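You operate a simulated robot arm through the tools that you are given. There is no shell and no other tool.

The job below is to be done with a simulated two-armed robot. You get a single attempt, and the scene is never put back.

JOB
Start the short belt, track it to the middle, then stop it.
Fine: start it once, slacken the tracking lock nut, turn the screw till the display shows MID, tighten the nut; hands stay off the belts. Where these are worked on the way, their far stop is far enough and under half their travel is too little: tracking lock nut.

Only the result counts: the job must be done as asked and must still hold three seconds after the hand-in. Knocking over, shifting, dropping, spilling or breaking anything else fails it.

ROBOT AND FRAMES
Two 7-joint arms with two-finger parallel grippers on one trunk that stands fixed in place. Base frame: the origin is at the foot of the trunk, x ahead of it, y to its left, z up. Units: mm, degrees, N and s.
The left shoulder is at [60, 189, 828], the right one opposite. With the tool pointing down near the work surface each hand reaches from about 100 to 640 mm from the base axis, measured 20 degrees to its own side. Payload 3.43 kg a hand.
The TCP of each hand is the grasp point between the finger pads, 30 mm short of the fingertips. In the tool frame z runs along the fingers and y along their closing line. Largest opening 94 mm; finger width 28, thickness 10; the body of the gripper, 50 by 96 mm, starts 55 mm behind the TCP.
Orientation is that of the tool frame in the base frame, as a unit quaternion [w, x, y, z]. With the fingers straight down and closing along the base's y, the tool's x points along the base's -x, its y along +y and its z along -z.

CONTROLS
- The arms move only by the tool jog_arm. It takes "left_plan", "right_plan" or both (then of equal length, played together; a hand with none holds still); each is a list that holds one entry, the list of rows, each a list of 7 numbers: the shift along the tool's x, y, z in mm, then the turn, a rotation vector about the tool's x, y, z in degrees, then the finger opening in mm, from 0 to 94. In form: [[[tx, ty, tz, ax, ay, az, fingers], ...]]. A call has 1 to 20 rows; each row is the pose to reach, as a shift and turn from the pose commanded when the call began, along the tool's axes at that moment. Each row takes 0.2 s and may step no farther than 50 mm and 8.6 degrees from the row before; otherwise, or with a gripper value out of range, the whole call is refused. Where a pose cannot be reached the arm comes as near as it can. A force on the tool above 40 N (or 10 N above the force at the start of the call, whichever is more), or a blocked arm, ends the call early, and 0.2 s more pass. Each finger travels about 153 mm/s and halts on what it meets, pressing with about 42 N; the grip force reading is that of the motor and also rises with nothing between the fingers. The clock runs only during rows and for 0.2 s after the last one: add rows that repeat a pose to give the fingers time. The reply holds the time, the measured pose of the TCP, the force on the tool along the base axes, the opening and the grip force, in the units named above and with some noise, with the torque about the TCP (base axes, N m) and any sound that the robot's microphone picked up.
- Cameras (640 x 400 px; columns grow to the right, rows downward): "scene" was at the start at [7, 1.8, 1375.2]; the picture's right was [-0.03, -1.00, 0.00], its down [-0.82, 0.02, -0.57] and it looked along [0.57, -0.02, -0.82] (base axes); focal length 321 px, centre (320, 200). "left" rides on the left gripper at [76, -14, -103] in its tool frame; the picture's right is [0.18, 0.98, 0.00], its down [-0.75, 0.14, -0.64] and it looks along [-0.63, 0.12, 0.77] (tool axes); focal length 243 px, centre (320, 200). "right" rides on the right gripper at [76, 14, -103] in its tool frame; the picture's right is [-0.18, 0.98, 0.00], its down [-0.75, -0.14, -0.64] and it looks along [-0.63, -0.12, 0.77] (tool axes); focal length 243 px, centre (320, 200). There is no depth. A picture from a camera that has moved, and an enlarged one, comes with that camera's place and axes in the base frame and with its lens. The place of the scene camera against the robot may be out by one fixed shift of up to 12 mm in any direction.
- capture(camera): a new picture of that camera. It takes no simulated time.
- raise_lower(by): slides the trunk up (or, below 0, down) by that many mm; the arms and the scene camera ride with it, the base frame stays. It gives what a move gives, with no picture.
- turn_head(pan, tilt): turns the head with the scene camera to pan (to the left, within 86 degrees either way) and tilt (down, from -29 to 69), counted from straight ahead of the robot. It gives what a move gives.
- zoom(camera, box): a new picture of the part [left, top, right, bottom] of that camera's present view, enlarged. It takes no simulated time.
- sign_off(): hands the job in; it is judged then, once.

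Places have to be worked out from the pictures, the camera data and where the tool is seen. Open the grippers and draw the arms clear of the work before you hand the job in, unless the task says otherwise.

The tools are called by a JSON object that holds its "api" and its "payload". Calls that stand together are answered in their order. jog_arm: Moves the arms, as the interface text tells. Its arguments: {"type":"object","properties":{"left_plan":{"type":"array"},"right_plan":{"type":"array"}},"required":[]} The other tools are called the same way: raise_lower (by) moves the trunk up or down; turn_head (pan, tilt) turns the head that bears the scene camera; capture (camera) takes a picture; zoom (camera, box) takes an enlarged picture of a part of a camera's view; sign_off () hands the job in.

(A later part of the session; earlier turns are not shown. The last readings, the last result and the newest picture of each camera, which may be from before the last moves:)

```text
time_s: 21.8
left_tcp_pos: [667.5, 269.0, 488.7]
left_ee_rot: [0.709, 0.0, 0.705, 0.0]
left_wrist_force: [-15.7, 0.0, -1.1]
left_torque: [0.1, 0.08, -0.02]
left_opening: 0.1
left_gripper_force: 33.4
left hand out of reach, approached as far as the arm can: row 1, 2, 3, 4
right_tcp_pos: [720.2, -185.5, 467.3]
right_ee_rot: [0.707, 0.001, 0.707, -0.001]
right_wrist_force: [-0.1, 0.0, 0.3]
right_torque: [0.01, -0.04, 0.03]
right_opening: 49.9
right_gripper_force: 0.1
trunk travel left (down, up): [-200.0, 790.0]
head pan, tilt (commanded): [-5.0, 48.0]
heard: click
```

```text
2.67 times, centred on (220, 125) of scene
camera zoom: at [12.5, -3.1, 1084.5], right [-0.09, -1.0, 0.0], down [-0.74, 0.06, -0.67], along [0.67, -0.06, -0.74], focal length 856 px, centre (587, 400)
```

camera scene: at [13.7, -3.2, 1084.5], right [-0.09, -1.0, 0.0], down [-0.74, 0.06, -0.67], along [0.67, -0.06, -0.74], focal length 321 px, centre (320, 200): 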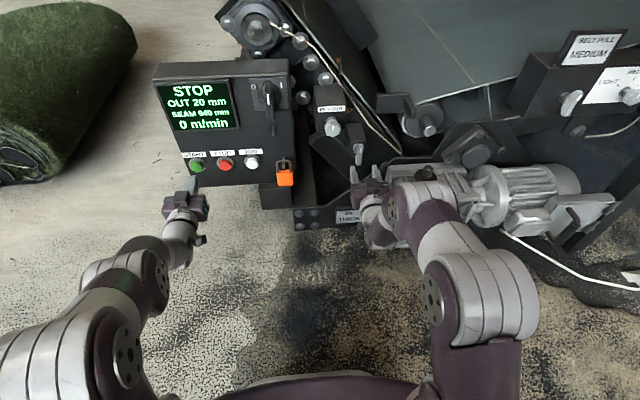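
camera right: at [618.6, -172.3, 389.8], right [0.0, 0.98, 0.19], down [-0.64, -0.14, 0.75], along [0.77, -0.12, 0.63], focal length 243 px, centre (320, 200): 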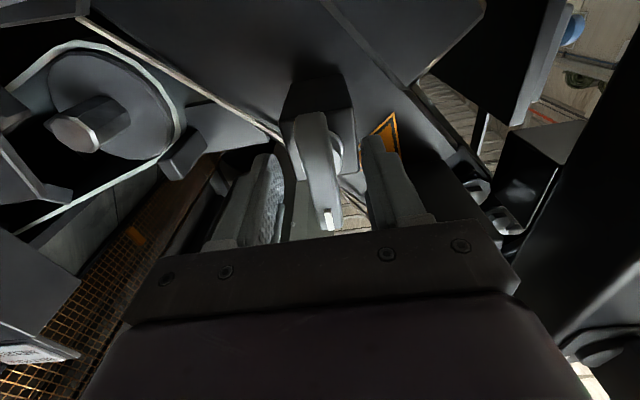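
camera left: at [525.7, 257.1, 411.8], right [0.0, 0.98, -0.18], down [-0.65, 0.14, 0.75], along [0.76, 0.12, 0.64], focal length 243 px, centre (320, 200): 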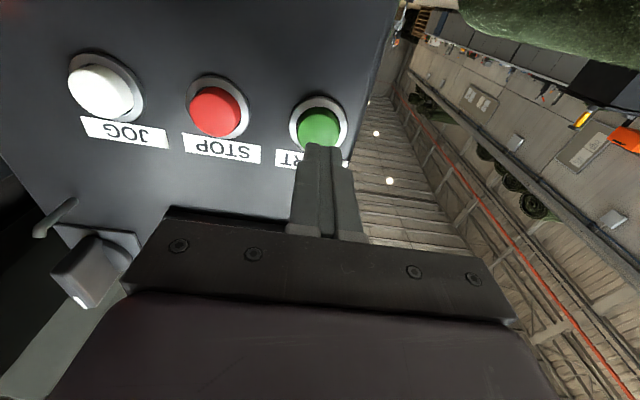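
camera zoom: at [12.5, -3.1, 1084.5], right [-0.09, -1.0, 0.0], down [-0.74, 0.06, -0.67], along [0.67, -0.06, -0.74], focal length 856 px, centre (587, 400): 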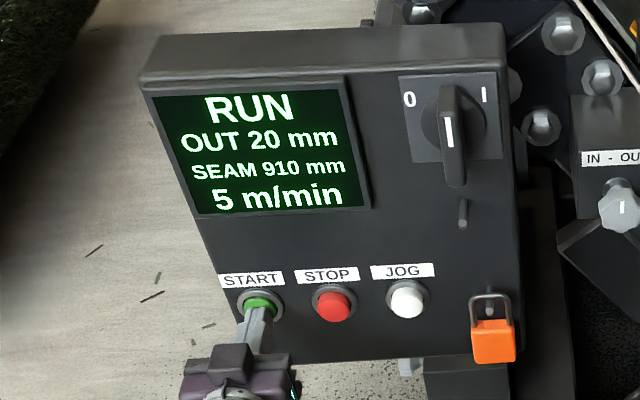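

A click was heard and the display shows RUN at 5 m/min. I'll draw the left hand back off the button and close the right fingers on the nut bar.

{"api": "jog_arm", "payload": {"left_plan": [[[0, 0, -10, 0, 0, 0, 0], [0, 0, -30, 0, 0, 0, 0], [0, 0, -45, 0, 0, 0, 0], [0, 0, -45, 0, 0, 0, 0]]], "right_plan": [[[0, 0, 0, 0, 0, 0, 30], [0, 0, 0, 0, 0, 0, 8], [0, 0, 0, 0, 0, 0, 5], [0, 0, 0, 0, 0, 0, 5]]]}}

{"api": "capture", "payload": {"camera": "right"}}

{"api": "zoom", "payload": {"camera": "scene", "box": [140, 50, 300, 200]}}

```text
time_s: 22.8
left_tcp_pos: [625.9, 271.5, 488.9]
left_ee_rot: [0.709, 0.001, 0.705, -0.001]
left_wrist_force: [-0.7, -0.1, -0.3]
left_torque: [-0.03, 0.01, -0.05]
left_opening: 0.0
left_gripper_force: 32.7
left hand out of reach, approached as far as the arm can: row 3, 4
right_tcp_pos: [720.2, -185.4, 465.7]
right_ee_rot: [0.707, 0.0, 0.708, 0.001]
right_wrist_force: [1.7, 6.3, -1.4]
right_torque: [-0.03, 0.07, 0.14]
right_opening: 25.4
right_gripper_force: 45.1
trunk travel left (down, up): [-200.0, 790.0]
head pan, tilt (commanded): [-5.0, 48.0]
```

```text
taken
camera right: at [618.7, -171.7, 389.9], right [0.0, 0.98, 0.18], down [-0.64, -0.14, 0.75], along [0.77, -0.12, 0.63], focal length 243 px, centre (320, 200)
```

right: 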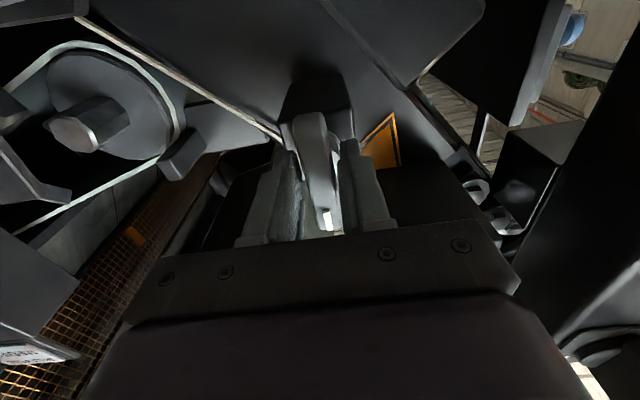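

```text
2.67 times, centred on (220, 125) of scene
camera zoom: at [13.9, -2.8, 1084.5], right [-0.09, -1.0, 0.0], down [-0.74, 0.06, -0.67], along [0.67, -0.06, -0.74], focal length 856 px, centre (587, 400)
```

zoom: 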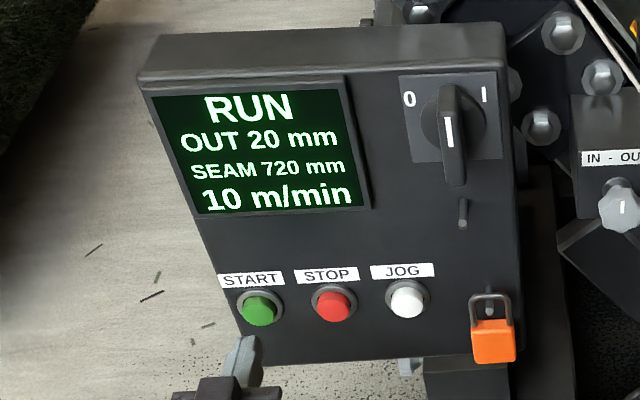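

The fingers stopped at 25 mm, wider than the bar – they've closed on the round hub behind it. I'll open, back off about 8 mm, and close again on the bar alone.

{"api": "jog_arm", "payload": {"right_plan": [[[0, 0, 0, 0, 0, 0, 40], [0, 0, -4, 0, 0, 0, 40], [0, 0, -8, 0, 0, 0, 30], [0, 0, -8, 0, 0, 0, 8], [0, 0, -8, 0, 0, 0, 5], [0, 0, -8, 0, 0, 0, 5]]]}}

{"api": "capture", "payload": {"camera": "right"}}

```text
time_s: 24.2
left_tcp_pos: [625.5, 271.3, 488.3]
left_ee_rot: [0.708, 0.001, 0.706, -0.001]
left_wrist_force: [-0.8, 0.3, -0.3]
left_torque: [-0.01, 0.0, -0.02]
left_opening: 0.0
left_gripper_force: 32.8
right_tcp_pos: [712.1, -185.4, 465.4]
right_ee_rot: [0.707, 0.0, 0.708, 0.001]
right_wrist_force: [0.2, 5.6, -1.7]
right_torque: [-0.05, 0.44, 0.0]
right_opening: 15.7
right_gripper_force: 45.3
trunk travel left (down, up): [-200.0, 790.0]
head pan, tilt (commanded): [-5.0, 48.0]
```

```text
taken
camera right: at [610.5, -171.8, 389.6], right [0.0, 0.98, 0.18], down [-0.64, -0.14, 0.75], along [0.77, -0.12, 0.63], focal length 243 px, centre (320, 200)
```

right: 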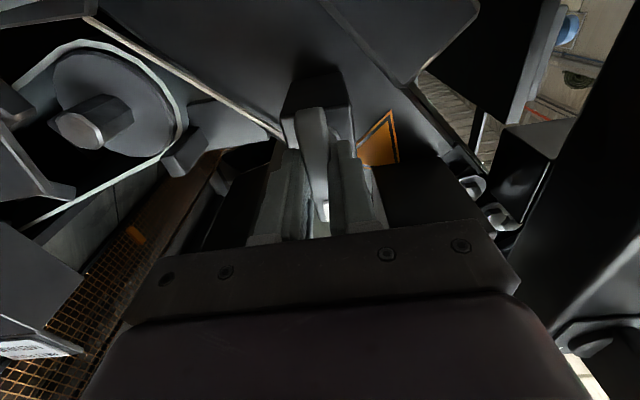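

Now the fingers grip the bar itself (15.7 mm). I'll turn it counter‑clockwise as seen from the robot (negative about the tool's z) by a first 24° and read the torque.

{"api": "jog_arm", "payload": {"right_plan": [[[0, 0, 0, 0, 0, -6, 5], [0, 0, 0, 0, 0, -12, 5], [0, 0, 0, 0, 0, -18, 5], [0, 0, 0, 0, 0, -24, 5]]]}}

{"api": "zoom", "payload": {"camera": "scene", "box": [140, 50, 300, 200]}}

{"api": "zoom", "payload": {"camera": "scene", "box": [300, 80, 420, 220]}}

{"api": "capture", "payload": {"camera": "right"}}

```text
time_s: 25.2
left_tcp_pos: [623.8, 270.7, 488.7]
left_ee_rot: [0.709, 0.001, 0.705, -0.001]
left_wrist_force: [0.5, 0.4, -1.6]
left_torque: [0.0, 0.02, 0.0]
left_opening: 0.0
left_gripper_force: 32.9
right_tcp_pos: [712.5, -185.1, 466.8]
right_ee_rot: [0.693, -0.146, 0.691, -0.147]
right_wrist_force: [-0.5, 9.1, 5.1]
right_torque: [2.2, -0.32, 0.15]
right_opening: 28.2
right_gripper_force: 45.3
trunk travel left (down, up): [-200.0, 790.0]
head pan, tilt (commanded): [-5.0, 48.0]
```

```text
2.67 times, centred on (220, 125) of scene
camera zoom: at [12.9, -2.8, 1084.6], right [-0.09, -1.0, 0.0], down [-0.74, 0.06, -0.67], along [0.67, -0.06, -0.74], focal length 856 px, centre (587, 400)
```

zoom: 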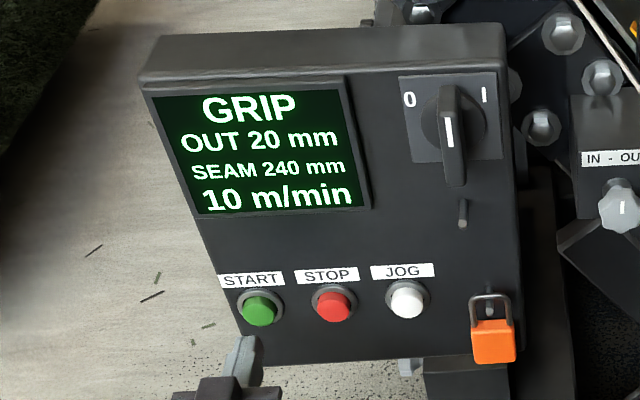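

```text
2.86 times, centred on (360, 150) of scene
camera zoom: at [12.9, -2.8, 1084.6], right [-0.09, -1.0, 0.0], down [-0.74, 0.06, -0.67], along [0.67, -0.06, -0.74], focal length 917 px, centre (206, 343)
```

zoom: 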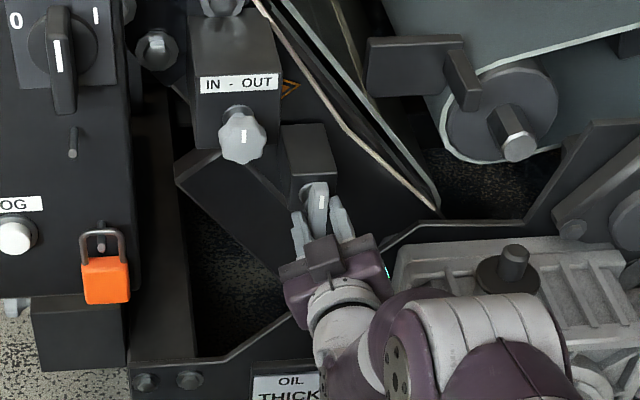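

```text
taken
camera right: at [611.0, -204.0, 392.1], right [0.0, 0.97, -0.23], down [-0.64, 0.18, 0.74], along [0.76, 0.15, 0.63], focal length 243 px, centre (320, 200)
```

right: 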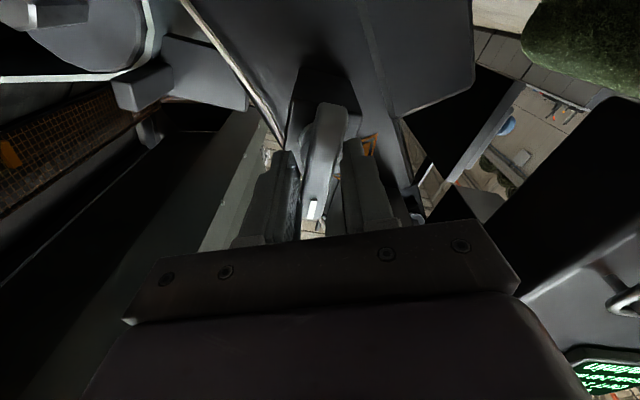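

The display now reads GRIP (still OUT 20 mm, 10 m/min), and the nut did not turn: the fingers were pried to 28 mm at 2.2 N·m. So counter‑clockwise seems to be blocked; I'll go back to zero and try the other direction gently.

{"api": "jog_arm", "payload": {"right_plan": [[[0, 0, 0, 0, 0, 8, 5], [0, 0, 0, 0, 0, 16, 5], [0, 0, 0, 0, 0, 24, 5], [0, 0, 0, 0, 0, 28, 5], [0, 0, 0, 0, 0, 32, 5], [0, 0, 0, 0, 0, 36, 5]]]}}

{"api": "zoom", "payload": {"camera": "scene", "box": [300, 80, 420, 220]}}

{"api": "capture", "payload": {"camera": "right"}}

{"api": "zoom", "payload": {"camera": "scene", "box": [140, 50, 300, 200]}}

```text
time_s: 26.6
left_tcp_pos: [625.0, 271.2, 488.0]
left_ee_rot: [0.708, 0.002, 0.706, -0.002]
left_wrist_force: [-1.2, 0.2, 0.3]
left_torque: [-0.01, 0.0, 0.02]
left_opening: 0.0
left_gripper_force: 33.0
right_tcp_pos: [712.4, -184.0, 464.7]
right_ee_rot: [0.702, 0.073, 0.704, 0.075]
right_wrist_force: [3.3, 16.2, -6.1]
right_torque: [-0.09, 0.25, 0.18]
right_opening: 16.1
right_gripper_force: 44.2
trunk travel left (down, up): [-200.0, 790.0]
head pan, tilt (commanded): [-5.0, 48.0]
```

```text
2.86 times, centred on (360, 150) of scene
camera zoom: at [14.6, -2.3, 1084.5], right [-0.09, -1.0, 0.0], down [-0.74, 0.06, -0.67], along [0.67, -0.06, -0.74], focal length 917 px, centre (206, 343)
```

zoom: 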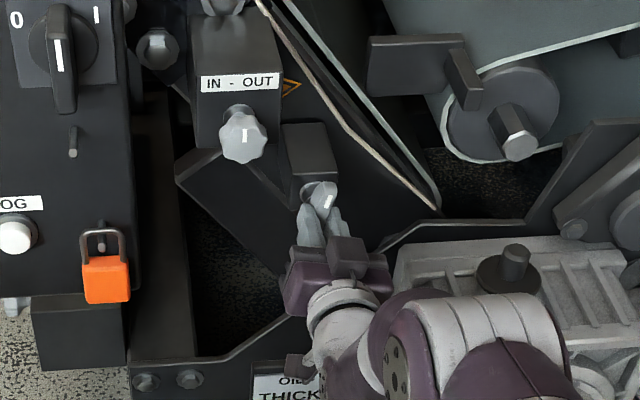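

```text
taken
camera right: at [610.4, -155.5, 393.5], right [0.0, 0.92, 0.39], down [-0.64, -0.3, 0.71], along [0.77, -0.25, 0.59], focal length 243 px, centre (320, 200)
```

right: 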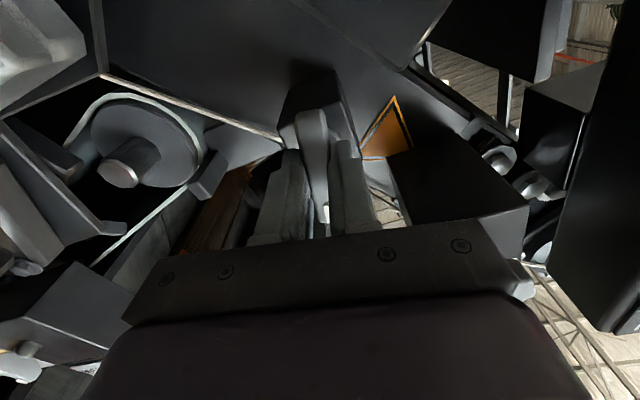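

```text
2.67 times, centred on (220, 125) of scene
camera zoom: at [14.6, -2.3, 1084.5], right [-0.09, -1.0, 0.0], down [-0.74, 0.06, -0.67], along [0.67, -0.06, -0.74], focal length 856 px, centre (587, 400)
```

zoom: 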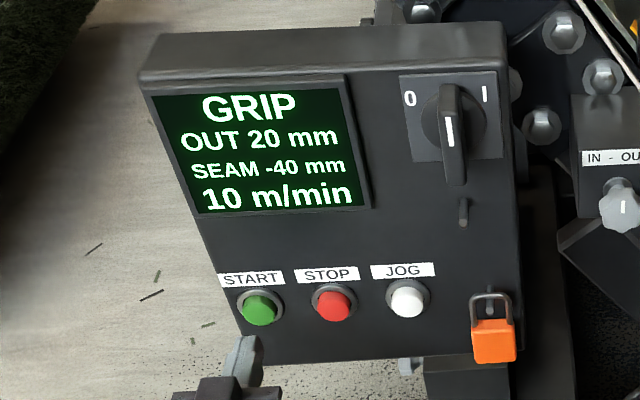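

Clockwise the bar follows freely (turned ~12° with almost no torque), so that is the slackening direction. I'll keep turning clockwise with a small sideways correction to relieve the 16 N side force.

{"api": "jog_arm", "payload": {"right_plan": [[[0.3, 1.5, 0, 0, 0, 8, 5], [0.3, 1.5, 0, 0, 0, 16, 5], [0.3, 1.5, 0, 0, 0, 24, 5], [0.3, 1.5, 0, 0, 0, 32, 5], [0.3, 1.5, 0, 0, 0, 40, 5], [0.3, 1.5, 0, 0, 0, 48, 5]]]}}

{"api": "zoom", "payload": {"camera": "scene", "box": [300, 80, 420, 220]}}

{"api": "zoom", "payload": {"camera": "scene", "box": [140, 50, 300, 200]}}

```text
time_s: 28.0
left_tcp_pos: [624.0, 272.2, 488.4]
left_ee_rot: [0.709, 0.0, 0.705, -0.002]
left_wrist_force: [0.3, -0.1, -0.6]
left_torque: [-0.01, 0.03, -0.01]
left_opening: 0.1
left_gripper_force: 32.9
right_tcp_pos: [712.2, -180.9, 466.9]
right_ee_rot: [0.612, 0.352, 0.613, 0.355]
right_wrist_force: [-5.5, 32.6, -3.8]
right_torque: [-0.08, 0.02, 0.08]
right_opening: 15.8
right_gripper_force: 45.1
trunk travel left (down, up): [-200.0, 790.0]
head pan, tilt (commanded): [-5.0, 48.0]
```

```text
2.86 times, centred on (360, 150) of scene
camera zoom: at [13.5, -1.1, 1084.6], right [-0.09, -1.0, 0.0], down [-0.74, 0.06, -0.67], along [0.67, -0.06, -0.74], focal length 917 px, centre (206, 343)
```

zoom: 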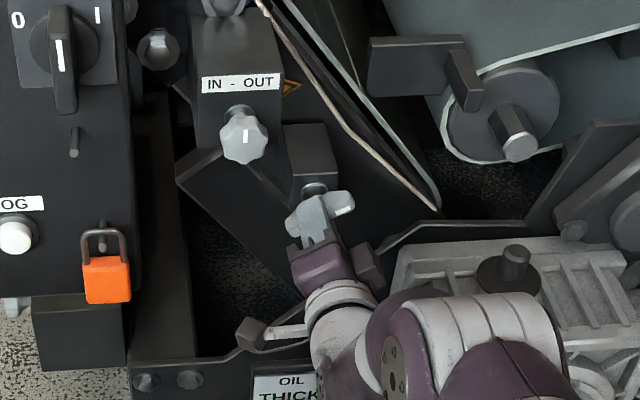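

```text
2.67 times, centred on (220, 125) of scene
camera zoom: at [13.5, -1.1, 1084.6], right [-0.09, -1.0, 0.0], down [-0.74, 0.06, -0.67], along [0.67, -0.06, -0.74], focal length 856 px, centre (587, 400)
```

zoom: 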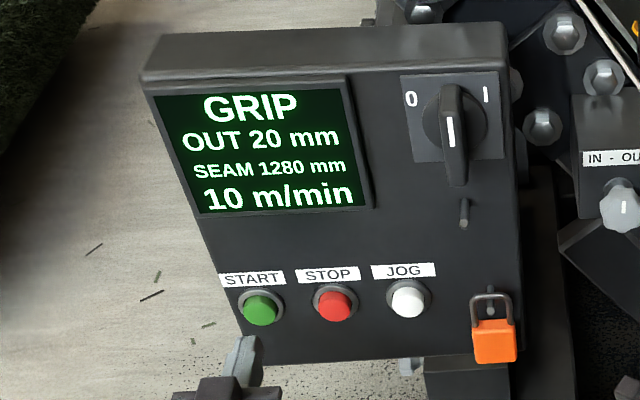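

The bar has turned 60° clockwise; the side force shows my grip is ~5 mm below the pivot (pivot ≈[_, -185, 470.5]). I'll keep turning while moving the hand along the small arc that the bar's grip point follows.

{"api": "jog_arm", "payload": {"right_plan": [[[1.6, 3.8, 0, 0, 0, 0, 5], [1.6, 4.5, 0, 0, 0, 8, 5], [1.4, 5.2, 0, 0, 0, 16, 5], [1.2, 5.9, 0, 0, 0, 24, 5], [0.9, 6.5, 0, 0, 0, 32, 5]]]}}

{"api": "zoom", "payload": {"camera": "scene", "box": [300, 80, 420, 220]}}

{"api": "capture", "payload": {"camera": "right"}}

```text
time_s: 29.2
left_tcp_pos: [626.1, 270.4, 488.2]
left_ee_rot: [0.708, 0.001, 0.706, -0.001]
left_wrist_force: [-0.1, 1.0, 0.4]
left_torque: [-0.01, 0.03, 0.0]
left_opening: 0.0
left_gripper_force: 32.3
right_tcp_pos: [712.3, -181.7, 469.5]
right_ee_rot: [0.49, 0.511, 0.491, 0.508]
right_wrist_force: [1.1, 10.6, -12.8]
right_torque: [-1.48, 0.01, 0.76]
right_opening: 16.1
right_gripper_force: 44.7
trunk travel left (down, up): [-200.0, 790.0]
head pan, tilt (commanded): [-5.0, 48.0]
```

```text
2.86 times, centred on (360, 150) of scene
camera zoom: at [15.1, -2.7, 1084.4], right [-0.09, -1.0, 0.0], down [-0.74, 0.06, -0.67], along [0.67, -0.06, -0.74], focal length 917 px, centre (206, 343)
```

zoom: 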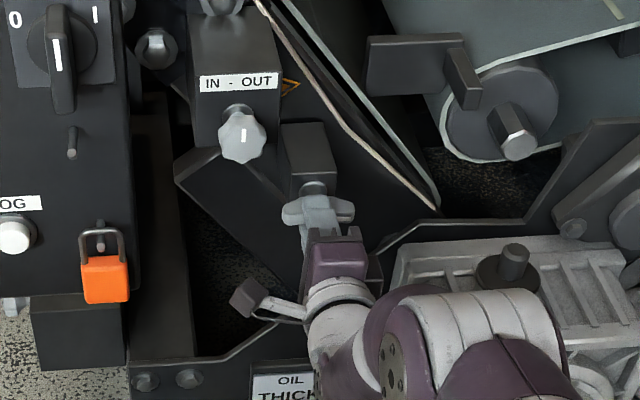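

```text
taken
camera right: at [610.8, -105.8, 486.7], right [0.0, -0.22, 0.98], down [-0.64, -0.75, -0.17], along [0.77, -0.63, -0.14], focal length 243 px, centre (320, 200)
```

right: 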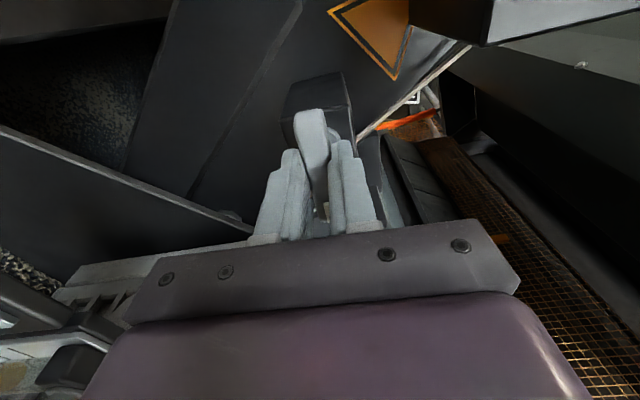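

The bar is now horizontal (~90°) and the torque rose to 1.5 N·m, which looks like the stop. I'll push a few degrees more to confirm.

{"api": "jog_arm", "payload": {"right_plan": [[[0, 0.5, 0, 0, 0, 4, 5], [0, 0.5, 0, 0, 0, 8, 5]]]}}

{"api": "zoom", "payload": {"camera": "right", "box": [220, 60, 420, 260]}}

{"api": "zoom", "payload": {"camera": "scene", "box": [140, 50, 300, 200]}}

```text
time_s: 29.8
left_tcp_pos: [627.0, 269.9, 487.7]
left_ee_rot: [0.707, 0.002, 0.707, -0.002]
left_wrist_force: [0.2, 0.1, 0.6]
left_torque: [-0.01, 0.0, 0.0]
left_opening: 0.0
left_gripper_force: 33.2
right_tcp_pos: [712.7, -181.8, 469.7]
right_ee_rot: [0.454, 0.544, 0.454, 0.541]
right_wrist_force: [3.2, -1.6, -16.0]
right_torque: [-1.8, 0.08, 0.25]
right_opening: 20.3
right_gripper_force: 45.3
trunk travel left (down, up): [-200.0, 790.0]
head pan, tilt (commanded): [-5.0, 48.0]
```

```text
2.00 times, centred on (320, 160) of right
camera zoom: at [610.9, -109.9, 497.3], right [0.0, -0.36, 0.93], down [-0.65, -0.71, -0.27], along [0.76, -0.6, -0.23], focal length 485 px, centre (320, 280)
```

zoom: 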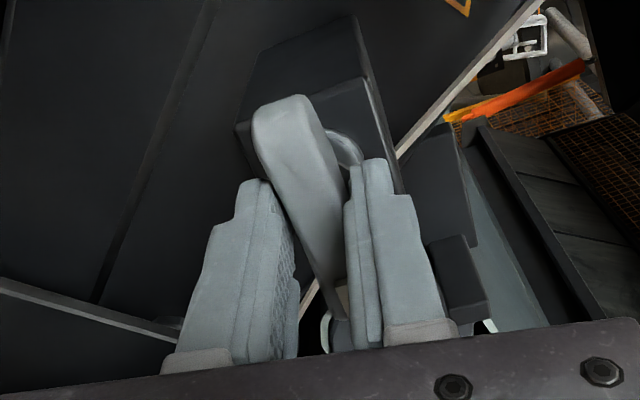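

```text
2.67 times, centred on (220, 125) of scene
camera zoom: at [15.6, -3.6, 1084.4], right [-0.09, -1.0, 0.0], down [-0.74, 0.07, -0.67], along [0.66, -0.06, -0.74], focal length 856 px, centre (587, 400)
```

zoom: 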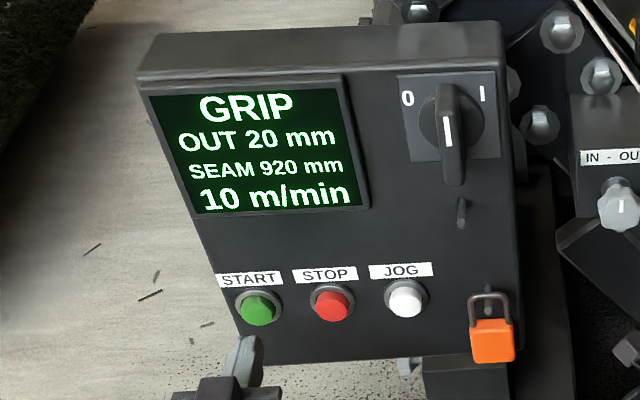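

The nut is confirmed at its far stop after 90° (fingers begin to slip open). I'll release it, withdraw straight back, and roll the hand back to level.

{"api": "jog_arm", "payload": {"right_plan": [[[0, 0, 0, 0, 0, -4, 30], [0, 0, 0, 0, 0, -8, 60], [0, 0, 0, 0, 0, -8, 60], [0, 0, -20, 0, 0, -8, 60], [0, 0, -50, 0, 0, -8, 60], [0, 0, -80, 0, 0, -8, 60], [0, 0, -80, 0, 0, -16, 70], [0, 0, -80, 0, 0, -24, 70], [0, 0, -80, 0, 0, -32, 70], [0, 0, -80, 0, 0, -40, 70], [0, 0, -80, 0, 0, -48, 70], [0, 0, -80, 0, 0, -56, 70], [0, 0, -80, 0, 0, -64, 70], [0, 0, -80, 0, 0, -72, 70], [0, 0, -80, 0, 0, -80, 70], [0, 0, -80, 0, 0, -88, 70], [0, 0, -80, 0, 0, -96, 70], [0, 0, -80, 0, 0, -100, 70]]]}}

{"api": "capture", "payload": {"camera": "right"}}

{"api": "capture", "payload": {"camera": "scene"}}

{"api": "zoom", "payload": {"camera": "scene", "box": [300, 80, 420, 220]}}

```text
time_s: 33.6
left_tcp_pos: [625.4, 270.5, 489.5]
left_ee_rot: [0.709, 0.001, 0.705, -0.001]
left_wrist_force: [-0.2, 0.7, -0.9]
left_torque: [-0.01, 0.01, 0.0]
left_opening: 0.1
left_gripper_force: 32.5
right_tcp_pos: [632.5, -179.7, 471.7]
right_ee_rot: [0.707, -0.001, 0.707, 0.0]
right_wrist_force: [-0.2, -0.1, -0.1]
right_torque: [0.0, 0.02, -0.01]
right_opening: 69.9
right_gripper_force: 0.0
trunk travel left (down, up): [-200.0, 790.0]
head pan, tilt (commanded): [-5.0, 48.0]
```

```text
taken
camera right: at [530.4, -166.8, 395.3], right [0.0, 0.98, 0.18], down [-0.64, -0.14, 0.75], along [0.77, -0.12, 0.63], focal length 243 px, centre (320, 200)
```

right: 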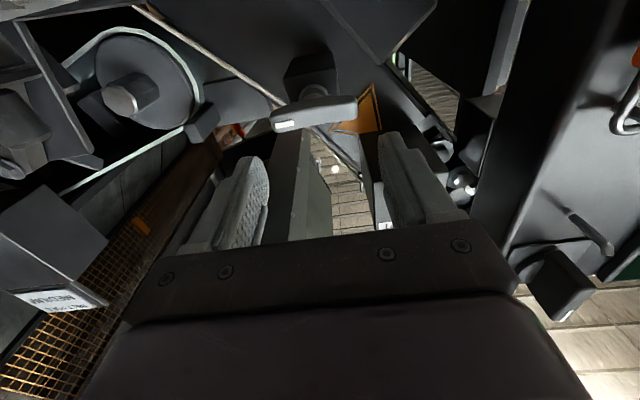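

```text
taken
camera scene: at [13.5, -3.2, 1084.6], right [-0.09, -1.0, 0.0], down [-0.74, 0.06, -0.67], along [0.67, -0.06, -0.74], focal length 321 px, centre (320, 200)
```

scene: 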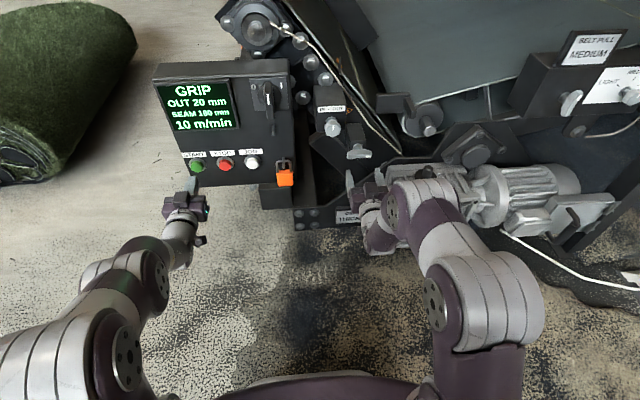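

```text
2.86 times, centred on (360, 150) of scene
camera zoom: at [13.5, -3.2, 1084.6], right [-0.09, -1.0, 0.0], down [-0.74, 0.06, -0.67], along [0.67, -0.06, -0.74], focal length 917 px, centre (206, 343)
```

zoom: 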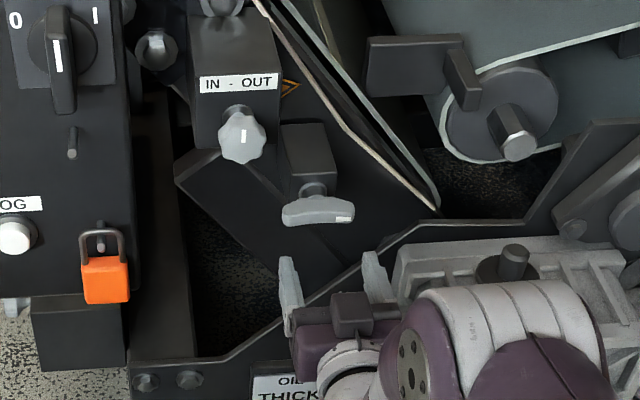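

The nut bar is now horizontal and released. I'll move the right hand up and over in front of the IN‑OUT knob, staying ~40 mm short.

{"api": "jog_arm", "payload": {"right_plan": [[[-30, 20, 0, 0, 0, 0, 75], [-60, 40, 0, 0, 0, 0, 75], [-90, 60, 0, 0, 0, 0, 75], [-112, 78.7, 0, 0, 0, 0, 75], [-112, 78.7, 0, 0, 0, 0, 75]]]}}

{"api": "capture", "payload": {"camera": "right"}}

{"api": "zoom", "payload": {"camera": "scene", "box": [260, 60, 420, 220]}}

```text
time_s: 34.8
left_tcp_pos: [625.2, 271.7, 489.1]
left_ee_rot: [0.709, 0.001, 0.705, -0.001]
left_wrist_force: [0.3, 0.4, -0.3]
left_torque: [0.0, 0.01, -0.03]
left_opening: 0.0
left_gripper_force: 33.3
right_tcp_pos: [633.2, -100.8, 585.4]
right_ee_rot: [0.707, 0.001, 0.707, 0.0]
right_wrist_force: [0.0, 0.0, 0.3]
right_torque: [0.04, -0.02, -0.03]
right_opening: 75.0
right_gripper_force: 0.0
trunk travel left (down, up): [-200.0, 790.0]
head pan, tilt (commanded): [-5.0, 48.0]
```

```text
taken
camera right: at [531.2, -87.2, 508.5], right [0.0, 0.98, 0.19], down [-0.64, -0.14, 0.75], along [0.77, -0.12, 0.63], focal length 243 px, centre (320, 200)
```

right: 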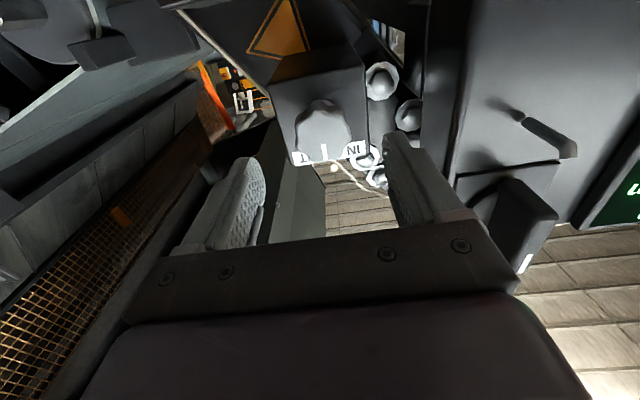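

```text
2.50 times, centred on (340, 140) of scene
camera zoom: at [13.5, -3.1, 1084.6], right [-0.09, -1.0, 0.0], down [-0.74, 0.06, -0.67], along [0.67, -0.06, -0.74], focal length 802 px, centre (270, 350)
```

zoom: 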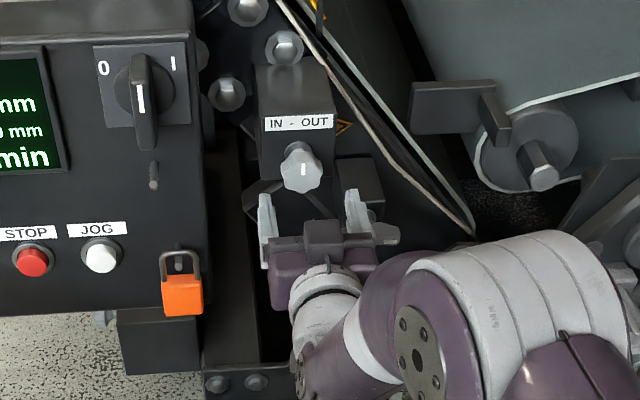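

The knob is centred between the open fingers. I'll advance 52 mm so the tips overlap the knob, then check the view.

{"api": "jog_arm", "payload": {"right_plan": [[[0, 0, 20, 0, 0, 0, 75], [0, 0, 35, 0, 0, 0, 75], [0, 0, 46, 0, 0, 0, 75], [0, 0, 52, 0, 0, 0, 75]]]}}

{"api": "capture", "payload": {"camera": "right"}}

{"api": "zoom", "payload": {"camera": "scene", "box": [290, 70, 400, 180]}}

```text
time_s: 35.8
left_tcp_pos: [626.4, 270.8, 488.3]
left_ee_rot: [0.71, 0.002, 0.705, -0.002]
left_wrist_force: [-0.1, 0.1, 0.4]
left_torque: [0.01, 0.0, -0.03]
left_opening: 0.1
left_gripper_force: 33.4
right_tcp_pos: [683.9, -102.2, 584.6]
right_ee_rot: [0.707, 0.0, 0.707, 0.001]
right_wrist_force: [0.3, -0.2, -0.1]
right_torque: [0.03, 0.01, -0.01]
right_opening: 75.1
right_gripper_force: 0.0
trunk travel left (down, up): [-200.0, 790.0]
head pan, tilt (commanded): [-5.0, 48.0]
```

```text
taken
camera right: at [582.9, -87.9, 507.4], right [0.0, 0.98, 0.19], down [-0.64, -0.14, 0.75], along [0.77, -0.12, 0.63], focal length 243 px, centre (320, 200)
```

right: 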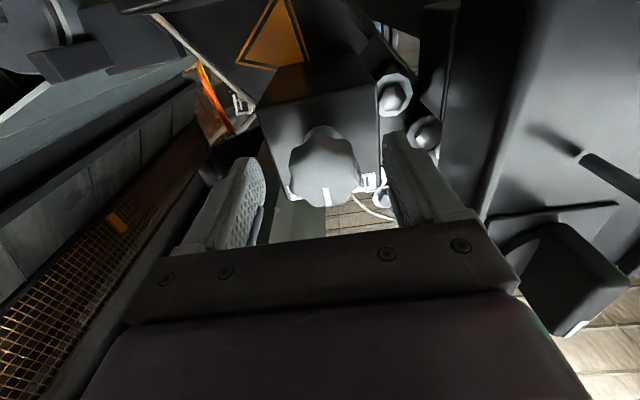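

```text
3.64 times, centred on (345, 125) of scene
camera zoom: at [13.6, -3.1, 1084.5], right [-0.09, -1.0, 0.0], down [-0.74, 0.06, -0.67], along [0.67, -0.06, -0.74], focal length 1167 px, centre (229, 473)
```

zoom: 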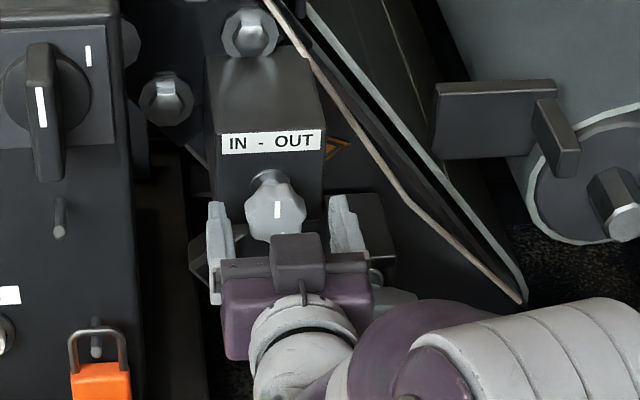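

The knob's front face is around x≈700, so the tips at 714 already overlap it by ~14 mm. I'll go in 4 mm more and close on the knob.

{"api": "jog_arm", "payload": {"right_plan": [[[0, 0, 4, 0, 0, 0, 75], [0, 0, 4, 0, 0, 0, 50], [0, 0, 4, 0, 0, 0, 30], [0, 0, 4, 0, 0, 0, 30], [0, 0, 4, 0, 0, 0, 30]]]}}

{"api": "capture", "payload": {"camera": "right"}}

```text
time_s: 37.0
left_tcp_pos: [625.6, 271.4, 488.3]
left_ee_rot: [0.708, 0.0, 0.706, -0.001]
left_wrist_force: [0.2, -1.2, -0.8]
left_torque: [0.01, 0.03, 0.01]
left_opening: 0.0
left_gripper_force: 32.6
right_tcp_pos: [688.1, -100.5, 584.8]
right_ee_rot: [0.708, -0.001, 0.707, 0.001]
right_wrist_force: [3.5, 14.5, 0.6]
right_torque: [0.0, 0.02, 0.38]
right_opening: 41.9
right_gripper_force: 44.8
trunk travel left (down, up): [-200.0, 790.0]
head pan, tilt (commanded): [-5.0, 48.0]
```

```text
taken
camera right: at [587.1, -86.5, 508.0], right [0.0, 0.98, 0.18], down [-0.64, -0.14, 0.75], along [0.77, -0.12, 0.63], focal length 243 px, centre (320, 200)
```

right: 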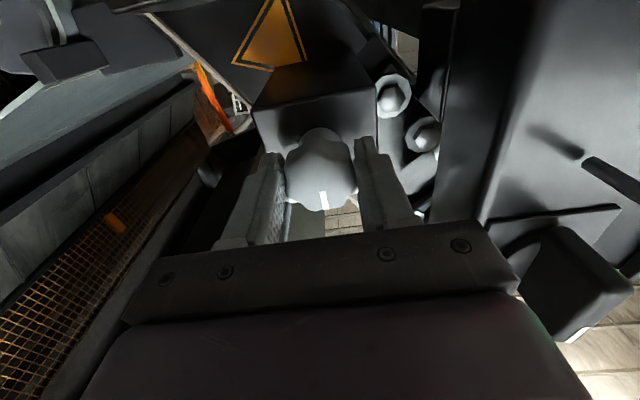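

The fingers hold the knob (41.9 mm). Since the belt is OUT 20 mm, I'll turn toward IN (counter‑clockwise, negative z) by 24° and read the display; I also ease 1.3 mm in +y to relieve the side force.

{"api": "jog_arm", "payload": {"right_plan": [[[0, 1.3, 0, 0, 0, 0, 30], [0, 1.3, 0, 0, 0, -8, 30], [0, 1.3, 0, 0, 0, -16, 30], [0, 1.3, 0, 0, 0, -24, 30]]]}}

{"api": "capture", "payload": {"camera": "right"}}

{"api": "zoom", "payload": {"camera": "scene", "box": [140, 50, 380, 200]}}

```text
time_s: 38.0
left_tcp_pos: [626.8, 271.3, 489.3]
left_ee_rot: [0.708, 0.002, 0.706, -0.002]
left_wrist_force: [-0.8, -0.2, 0.2]
left_torque: [0.02, -0.01, 0.02]
left_opening: 0.0
left_gripper_force: 33.4
right_tcp_pos: [689.3, -100.6, 584.9]
right_ee_rot: [0.692, -0.147, 0.691, -0.148]
right_wrist_force: [8.8, 7.4, 3.7]
right_torque: [0.0, 0.16, 0.4]
right_opening: 41.9
right_gripper_force: 45.0
trunk travel left (down, up): [-200.0, 790.0]
head pan, tilt (commanded): [-5.0, 48.0]
```

```text
taken
camera right: at [587.1, -119.4, 508.9], right [0.0, 0.97, -0.23], down [-0.64, 0.18, 0.74], along [0.77, 0.15, 0.63], focal length 243 px, centre (320, 200)
```

right: 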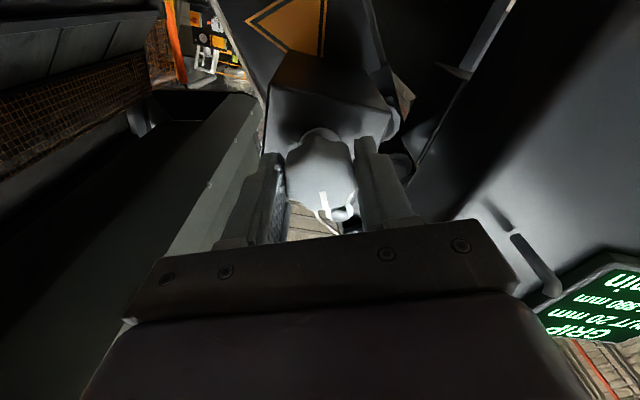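

```text
2.67 times, centred on (260, 125) of scene
camera zoom: at [13.9, -2.5, 1084.6], right [-0.09, -1.0, 0.0], down [-0.74, 0.06, -0.67], along [0.67, -0.06, -0.74], focal length 856 px, centre (480, 400)
```

zoom: 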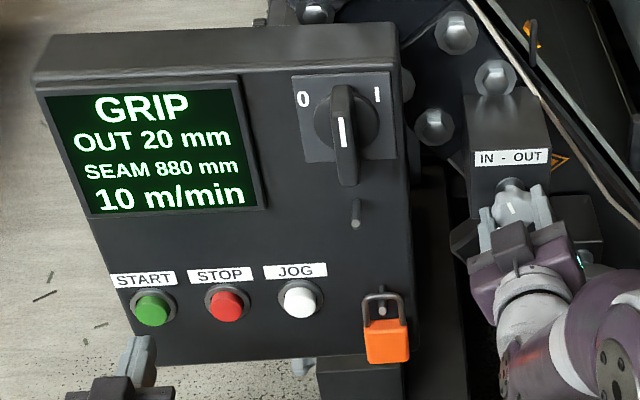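

The knob followed 24° freely but the display still says OUT 20 mm; the belt may need running time to respond. I'll hold for about 1.5 s and look again.

{"api": "jog_arm", "payload": {"right_plan": [[[0, 0, 0, 0, 0, 0, 30], [0, 0, 0, 0, 0, 0, 30], [0, 0, 0, 0, 0, 0, 30], [0, 0, 0, 0, 0, 0, 30], [0, 0, 0, 0, 0, 0, 30], [0, 0, 0, 0, 0, 0, 30]]]}}

{"api": "zoom", "payload": {"camera": "scene", "box": [140, 50, 380, 200]}}

```text
time_s: 39.4
left_tcp_pos: [625.4, 271.3, 489.2]
left_ee_rot: [0.709, 0.002, 0.705, -0.002]
left_wrist_force: [-0.2, 0.7, 0.1]
left_torque: [-0.01, -0.04, 0.0]
left_opening: 0.3
left_gripper_force: 32.7
right_tcp_pos: [688.8, -101.8, 585.3]
right_ee_rot: [0.692, -0.147, 0.692, -0.146]
right_wrist_force: [13.7, 3.1, 6.4]
right_torque: [-0.01, -0.04, 0.03]
right_opening: 41.8
right_gripper_force: 45.2
trunk travel left (down, up): [-200.0, 790.0]
head pan, tilt (commanded): [-5.0, 48.0]
```

```text
2.67 times, centred on (260, 125) of scene
camera zoom: at [13.9, -2.8, 1084.6], right [-0.09, -1.0, 0.0], down [-0.74, 0.06, -0.67], along [0.67, -0.06, -0.74], focal length 856 px, centre (480, 400)
```

zoom: 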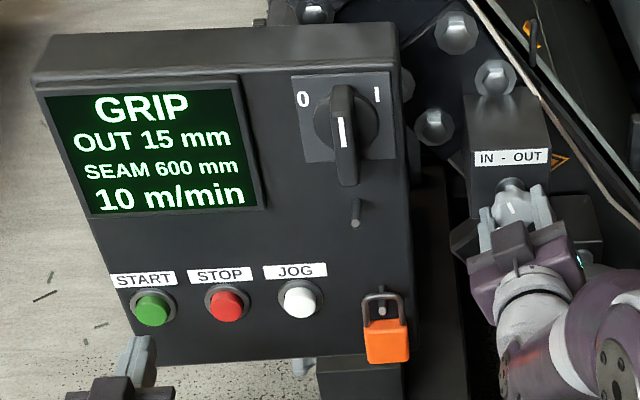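

It now reads OUT 15 mm and is moving the right way. I'll hold another ~2 s to see whether it settles or keeps drifting.

{"api": "jog_arm", "payload": {"right_plan": [[[0, 0, 0, 0, 0, 0, 30], [0, 0, 0, 0, 0, 0, 30], [0, 0, 0, 0, 0, 0, 30], [0, 0, 0, 0, 0, 0, 30], [0, 0, 0, 0, 0, 0, 30], [0, 0, 0, 0, 0, 0, 30]]]}}

{"api": "zoom", "payload": {"camera": "scene", "box": [140, 50, 380, 200]}}

```text
time_s: 40.8
left_tcp_pos: [625.0, 269.9, 487.4]
left_ee_rot: [0.709, 0.001, 0.706, -0.001]
left_wrist_force: [-0.3, 0.5, -0.1]
left_torque: [0.0, 0.03, -0.01]
left_opening: 0.0
left_gripper_force: 33.2
right_tcp_pos: [688.1, -100.7, 584.4]
right_ee_rot: [0.692, -0.146, 0.692, -0.146]
right_wrist_force: [17.3, 0.9, 7.8]
right_torque: [0.02, -0.08, -0.02]
right_opening: 42.0
right_gripper_force: 45.9
trunk travel left (down, up): [-200.0, 790.0]
head pan, tilt (commanded): [-5.0, 48.0]
```

```text
2.67 times, centred on (260, 125) of scene
camera zoom: at [13.9, -3.0, 1084.6], right [-0.09, -1.0, 0.0], down [-0.74, 0.06, -0.67], along [0.67, -0.06, -0.74], focal length 856 px, centre (480, 400)
```

zoom: 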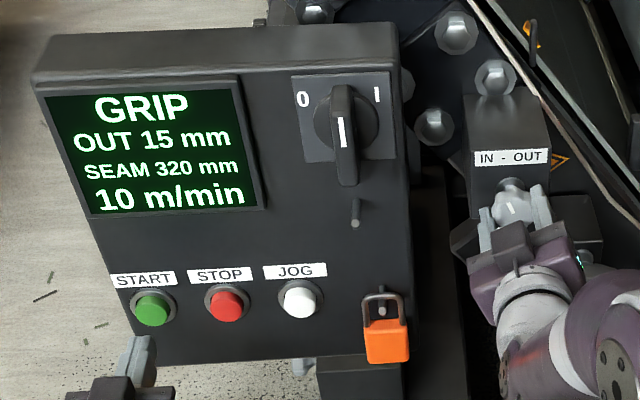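

Still OUT 15 mm (the display steps by 5). I'll hold ~1.5 s more with a 1.5 mm forward ease to relieve the axial pull, to see if it's settled.

{"api": "jog_arm", "payload": {"right_plan": [[[0, 0, 1.5, 0, 0, 0, 30], [0, 0, 1.5, 0, 0, 0, 30], [0, 0, 1.5, 0, 0, 0, 30], [0, 0, 1.5, 0, 0, 0, 30], [0, 0, 1.5, 0, 0, 0, 30], [0, 0, 1.5, 0, 0, 0, 30]]]}}

{"api": "zoom", "payload": {"camera": "scene", "box": [140, 50, 380, 200]}}

```text
time_s: 42.2
left_tcp_pos: [624.1, 270.2, 490.6]
left_ee_rot: [0.71, 0.001, 0.704, -0.001]
left_wrist_force: [0.2, 0.7, -0.2]
left_torque: [0.0, -0.01, -0.02]
left_opening: 0.0
left_gripper_force: 33.3
right_tcp_pos: [689.1, -100.9, 584.5]
right_ee_rot: [0.692, -0.147, 0.692, -0.146]
right_wrist_force: [-13.2, 0.1, 4.7]
right_torque: [-0.03, -0.22, 0.08]
right_opening: 41.9
right_gripper_force: 45.2
trunk travel left (down, up): [-200.0, 790.0]
head pan, tilt (commanded): [-5.0, 48.0]
```

```text
2.67 times, centred on (260, 125) of scene
camera zoom: at [11.7, -3.0, 1084.6], right [-0.09, -1.0, 0.0], down [-0.74, 0.06, -0.67], along [0.67, -0.06, -0.74], focal length 856 px, centre (480, 400)
```

zoom: 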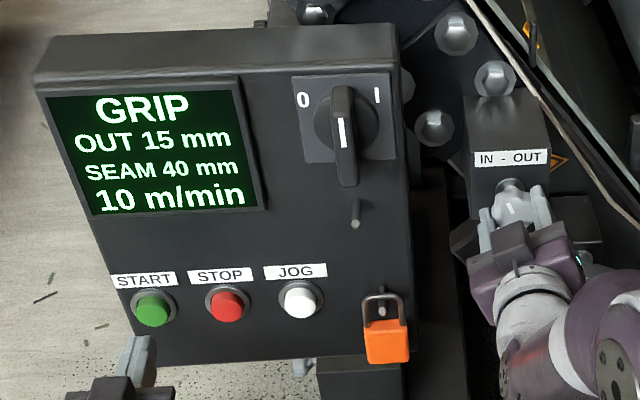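

It settled at OUT 15 mm after 24°, so it's a proportional setting with lag. I'll turn another 48° counter‑clockwise and wait briefly.

{"api": "jog_arm", "payload": {"right_plan": [[[0, 0, -0.7, 0, 0, -8, 30], [0, 0, -0.7, 0, 0, -16, 30], [0, 0, -0.7, 0, 0, -24, 30], [0, 0, -0.7, 0, 0, -32, 30], [0, 0, -0.7, 0, 0, -40, 30], [0, 0, -0.7, 0, 0, -48, 30], [0, 0, -0.7, 0, 0, -48, 30], [0, 0, -0.7, 0, 0, -48, 30], [0, 0, -0.7, 0, 0, -48, 30], [0, 0, -0.7, 0, 0, -48, 30], [0, 0, -0.7, 0, 0, -48, 30], [0, 0, -0.7, 0, 0, -48, 30]]]}}

{"api": "zoom", "payload": {"camera": "scene", "box": [140, 50, 380, 200]}}

{"api": "capture", "payload": {"camera": "right"}}

```text
time_s: 44.8
left_tcp_pos: [624.9, 269.5, 489.7]
left_ee_rot: [0.709, 0.002, 0.705, -0.001]
left_wrist_force: [-0.7, -0.3, -1.2]
left_torque: [0.01, 0.01, 0.0]
left_opening: 0.0
left_gripper_force: 33.3
right_tcp_pos: [688.6, -102.2, 585.8]
right_ee_rot: [0.574, -0.414, 0.572, -0.415]
right_wrist_force: [0.1, -20.6, 11.7]
right_torque: [0.02, 0.14, -0.81]
right_opening: 41.9
right_gripper_force: 44.9
trunk travel left (down, up): [-200.0, 790.0]
head pan, tilt (commanded): [-5.0, 48.0]
```

```text
2.67 times, centred on (260, 125) of scene
camera zoom: at [12.1, -4.6, 1084.6], right [-0.09, -1.0, 0.0], down [-0.74, 0.07, -0.67], along [0.67, -0.06, -0.74], focal length 856 px, centre (480, 400)
```

zoom: 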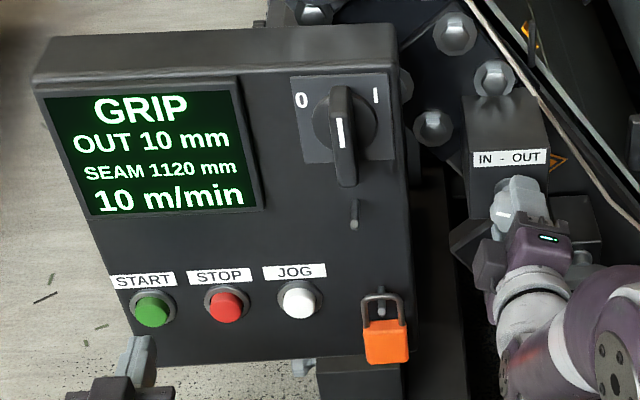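

```text
taken
camera right: at [587.0, -170.4, 548.2], right [0.0, 0.48, -0.88], down [-0.64, 0.67, 0.37], along [0.77, 0.56, 0.31], focal length 243 px, centre (320, 200)
```

right: 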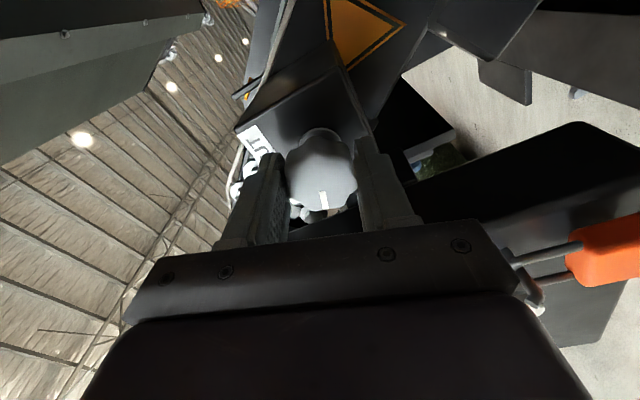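

Now OUT 10 mm and possibly still moving; side force is 20 N, so I'll ease the hand ~1.5 mm and wait another 1.5 s.

{"api": "jog_arm", "payload": {"right_plan": [[[1.1, -1.4, 0, 0, 0, 0, 30], [1.1, -1.4, 0, 0, 0, 0, 30], [1.1, -1.4, 0, 0, 0, 0, 30], [1.1, -1.4, 0, 0, 0, 0, 30], [1.1, -1.4, 0, 0, 0, 0, 30], [1.1, -1.4, 0, 0, 0, 0, 30], [1.1, -1.4, 0, 0, 0, 0, 30]]]}}

{"api": "zoom", "payload": {"camera": "scene", "box": [140, 50, 380, 200]}}

```text
time_s: 46.4
left_tcp_pos: [625.5, 271.0, 489.6]
left_ee_rot: [0.709, 0.001, 0.705, -0.001]
left_wrist_force: [-0.2, -0.8, -0.3]
left_torque: [0.0, 0.02, 0.03]
left_opening: 0.2
left_gripper_force: 33.0
right_tcp_pos: [689.5, -102.0, 585.3]
right_ee_rot: [0.573, -0.415, 0.572, -0.415]
right_wrist_force: [1.5, -11.8, 10.9]
right_torque: [0.06, -0.12, 0.33]
right_opening: 41.7
right_gripper_force: 44.7
trunk travel left (down, up): [-200.0, 790.0]
head pan, tilt (commanded): [-5.0, 48.0]
```

```text
2.67 times, centred on (260, 125) of scene
camera zoom: at [12.5, -3.9, 1084.6], right [-0.09, -1.0, 0.0], down [-0.74, 0.07, -0.67], along [0.67, -0.06, -0.74], focal length 856 px, centre (480, 400)
```

zoom: 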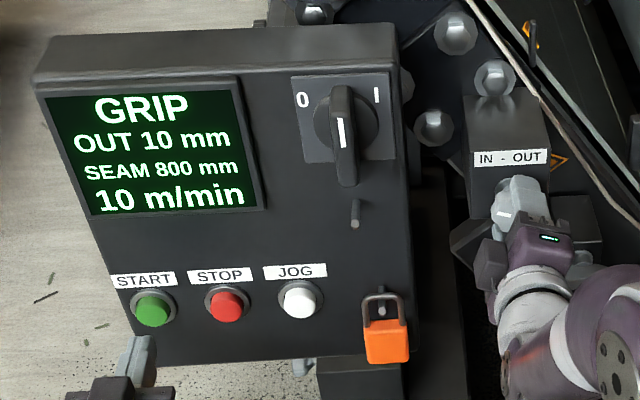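

72° gives OUT 10 mm, so MID should be around 120–190° in all. I'll turn another 48° and wait, watching for reach warnings on the wrist.

{"api": "jog_arm", "payload": {"right_plan": [[[0.8, -1, 0, 0, 0, -8, 30], [0.8, -1, 0, 0, 0, -16, 30], [0.8, -1, 0, 0, 0, -24, 30], [0.8, -1, 0, 0, 0, -32, 30], [0.8, -1, 0, 0, 0, -40, 30], [0.8, -1, 0, 0, 0, -48, 30], [0.8, -1, 0, 0, 0, -48, 30], [0.8, -1, 0, 0, 0, -48, 30], [0.8, -1, 0, 0, 0, -48, 30], [0.8, -1, 0, 0, 0, -48, 30], [0.8, -1, 0, 0, 0, -48, 30], [0.8, -1, 0, 0, 0, -48, 30], [0.8, -1, 0, 0, 0, -48, 30]]]}}

{"api": "zoom", "payload": {"camera": "scene", "box": [140, 50, 380, 200]}}

{"api": "capture", "payload": {"camera": "scene"}}

{"api": "capture", "payload": {"camera": "right"}}

```text
time_s: 49.2
left_tcp_pos: [625.2, 270.9, 489.9]
left_ee_rot: [0.709, 0.0, 0.705, -0.001]
left_wrist_force: [-0.8, -0.1, 0.0]
left_torque: [0.04, 0.02, 0.01]
left_opening: 0.1
left_gripper_force: 33.3
right_tcp_pos: [688.8, -101.7, 588.3]
right_ee_rot: [-0.354, 0.612, -0.353, 0.613]
right_wrist_force: [12.7, 12.5, 19.0]
right_torque: [0.06, -0.13, 0.17]
right_opening: 41.9
right_gripper_force: 45.0
trunk travel left (down, up): [-200.0, 790.0]
head pan, tilt (commanded): [-5.0, 48.0]
```

```text
2.67 times, centred on (260, 125) of scene
camera zoom: at [12.3, -1.7, 1084.7], right [-0.09, -1.0, 0.0], down [-0.74, 0.06, -0.67], along [0.67, -0.06, -0.74], focal length 856 px, centre (480, 400)
```

zoom: 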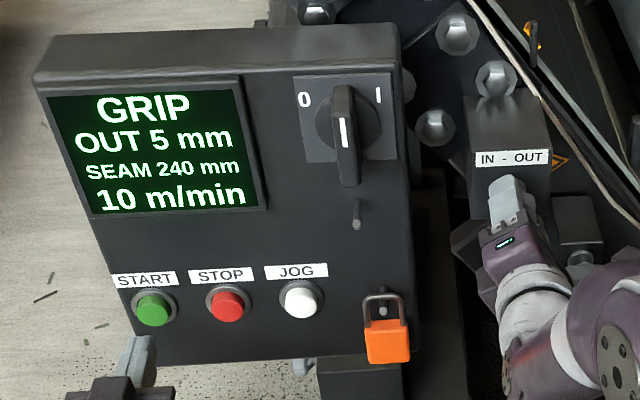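

```text
taken
camera scene: at [12.3, -1.7, 1084.7], right [-0.09, -1.0, 0.0], down [-0.74, 0.06, -0.67], along [0.67, -0.06, -0.74], focal length 321 px, centre (320, 200)
```

scene: 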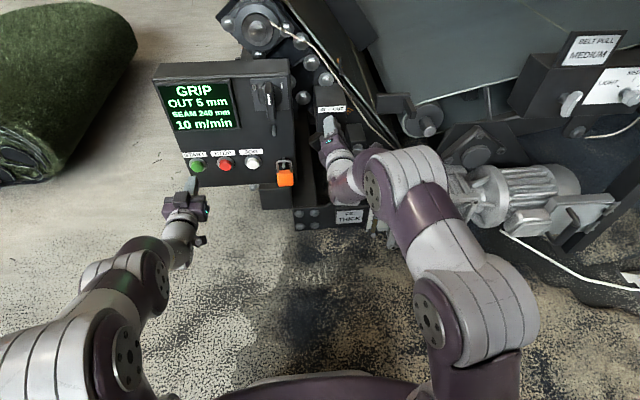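

```text
taken
camera right: at [587.0, -175.7, 613.2], right [0.0, -0.33, -0.94], down [-0.64, 0.72, -0.26], along [0.77, 0.61, -0.21], focal length 243 px, centre (320, 200)
```

right: 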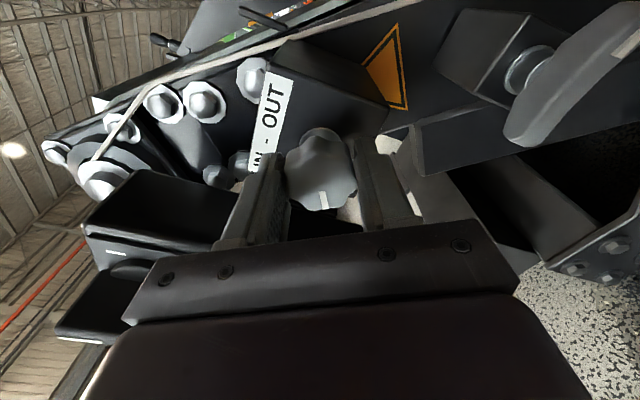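

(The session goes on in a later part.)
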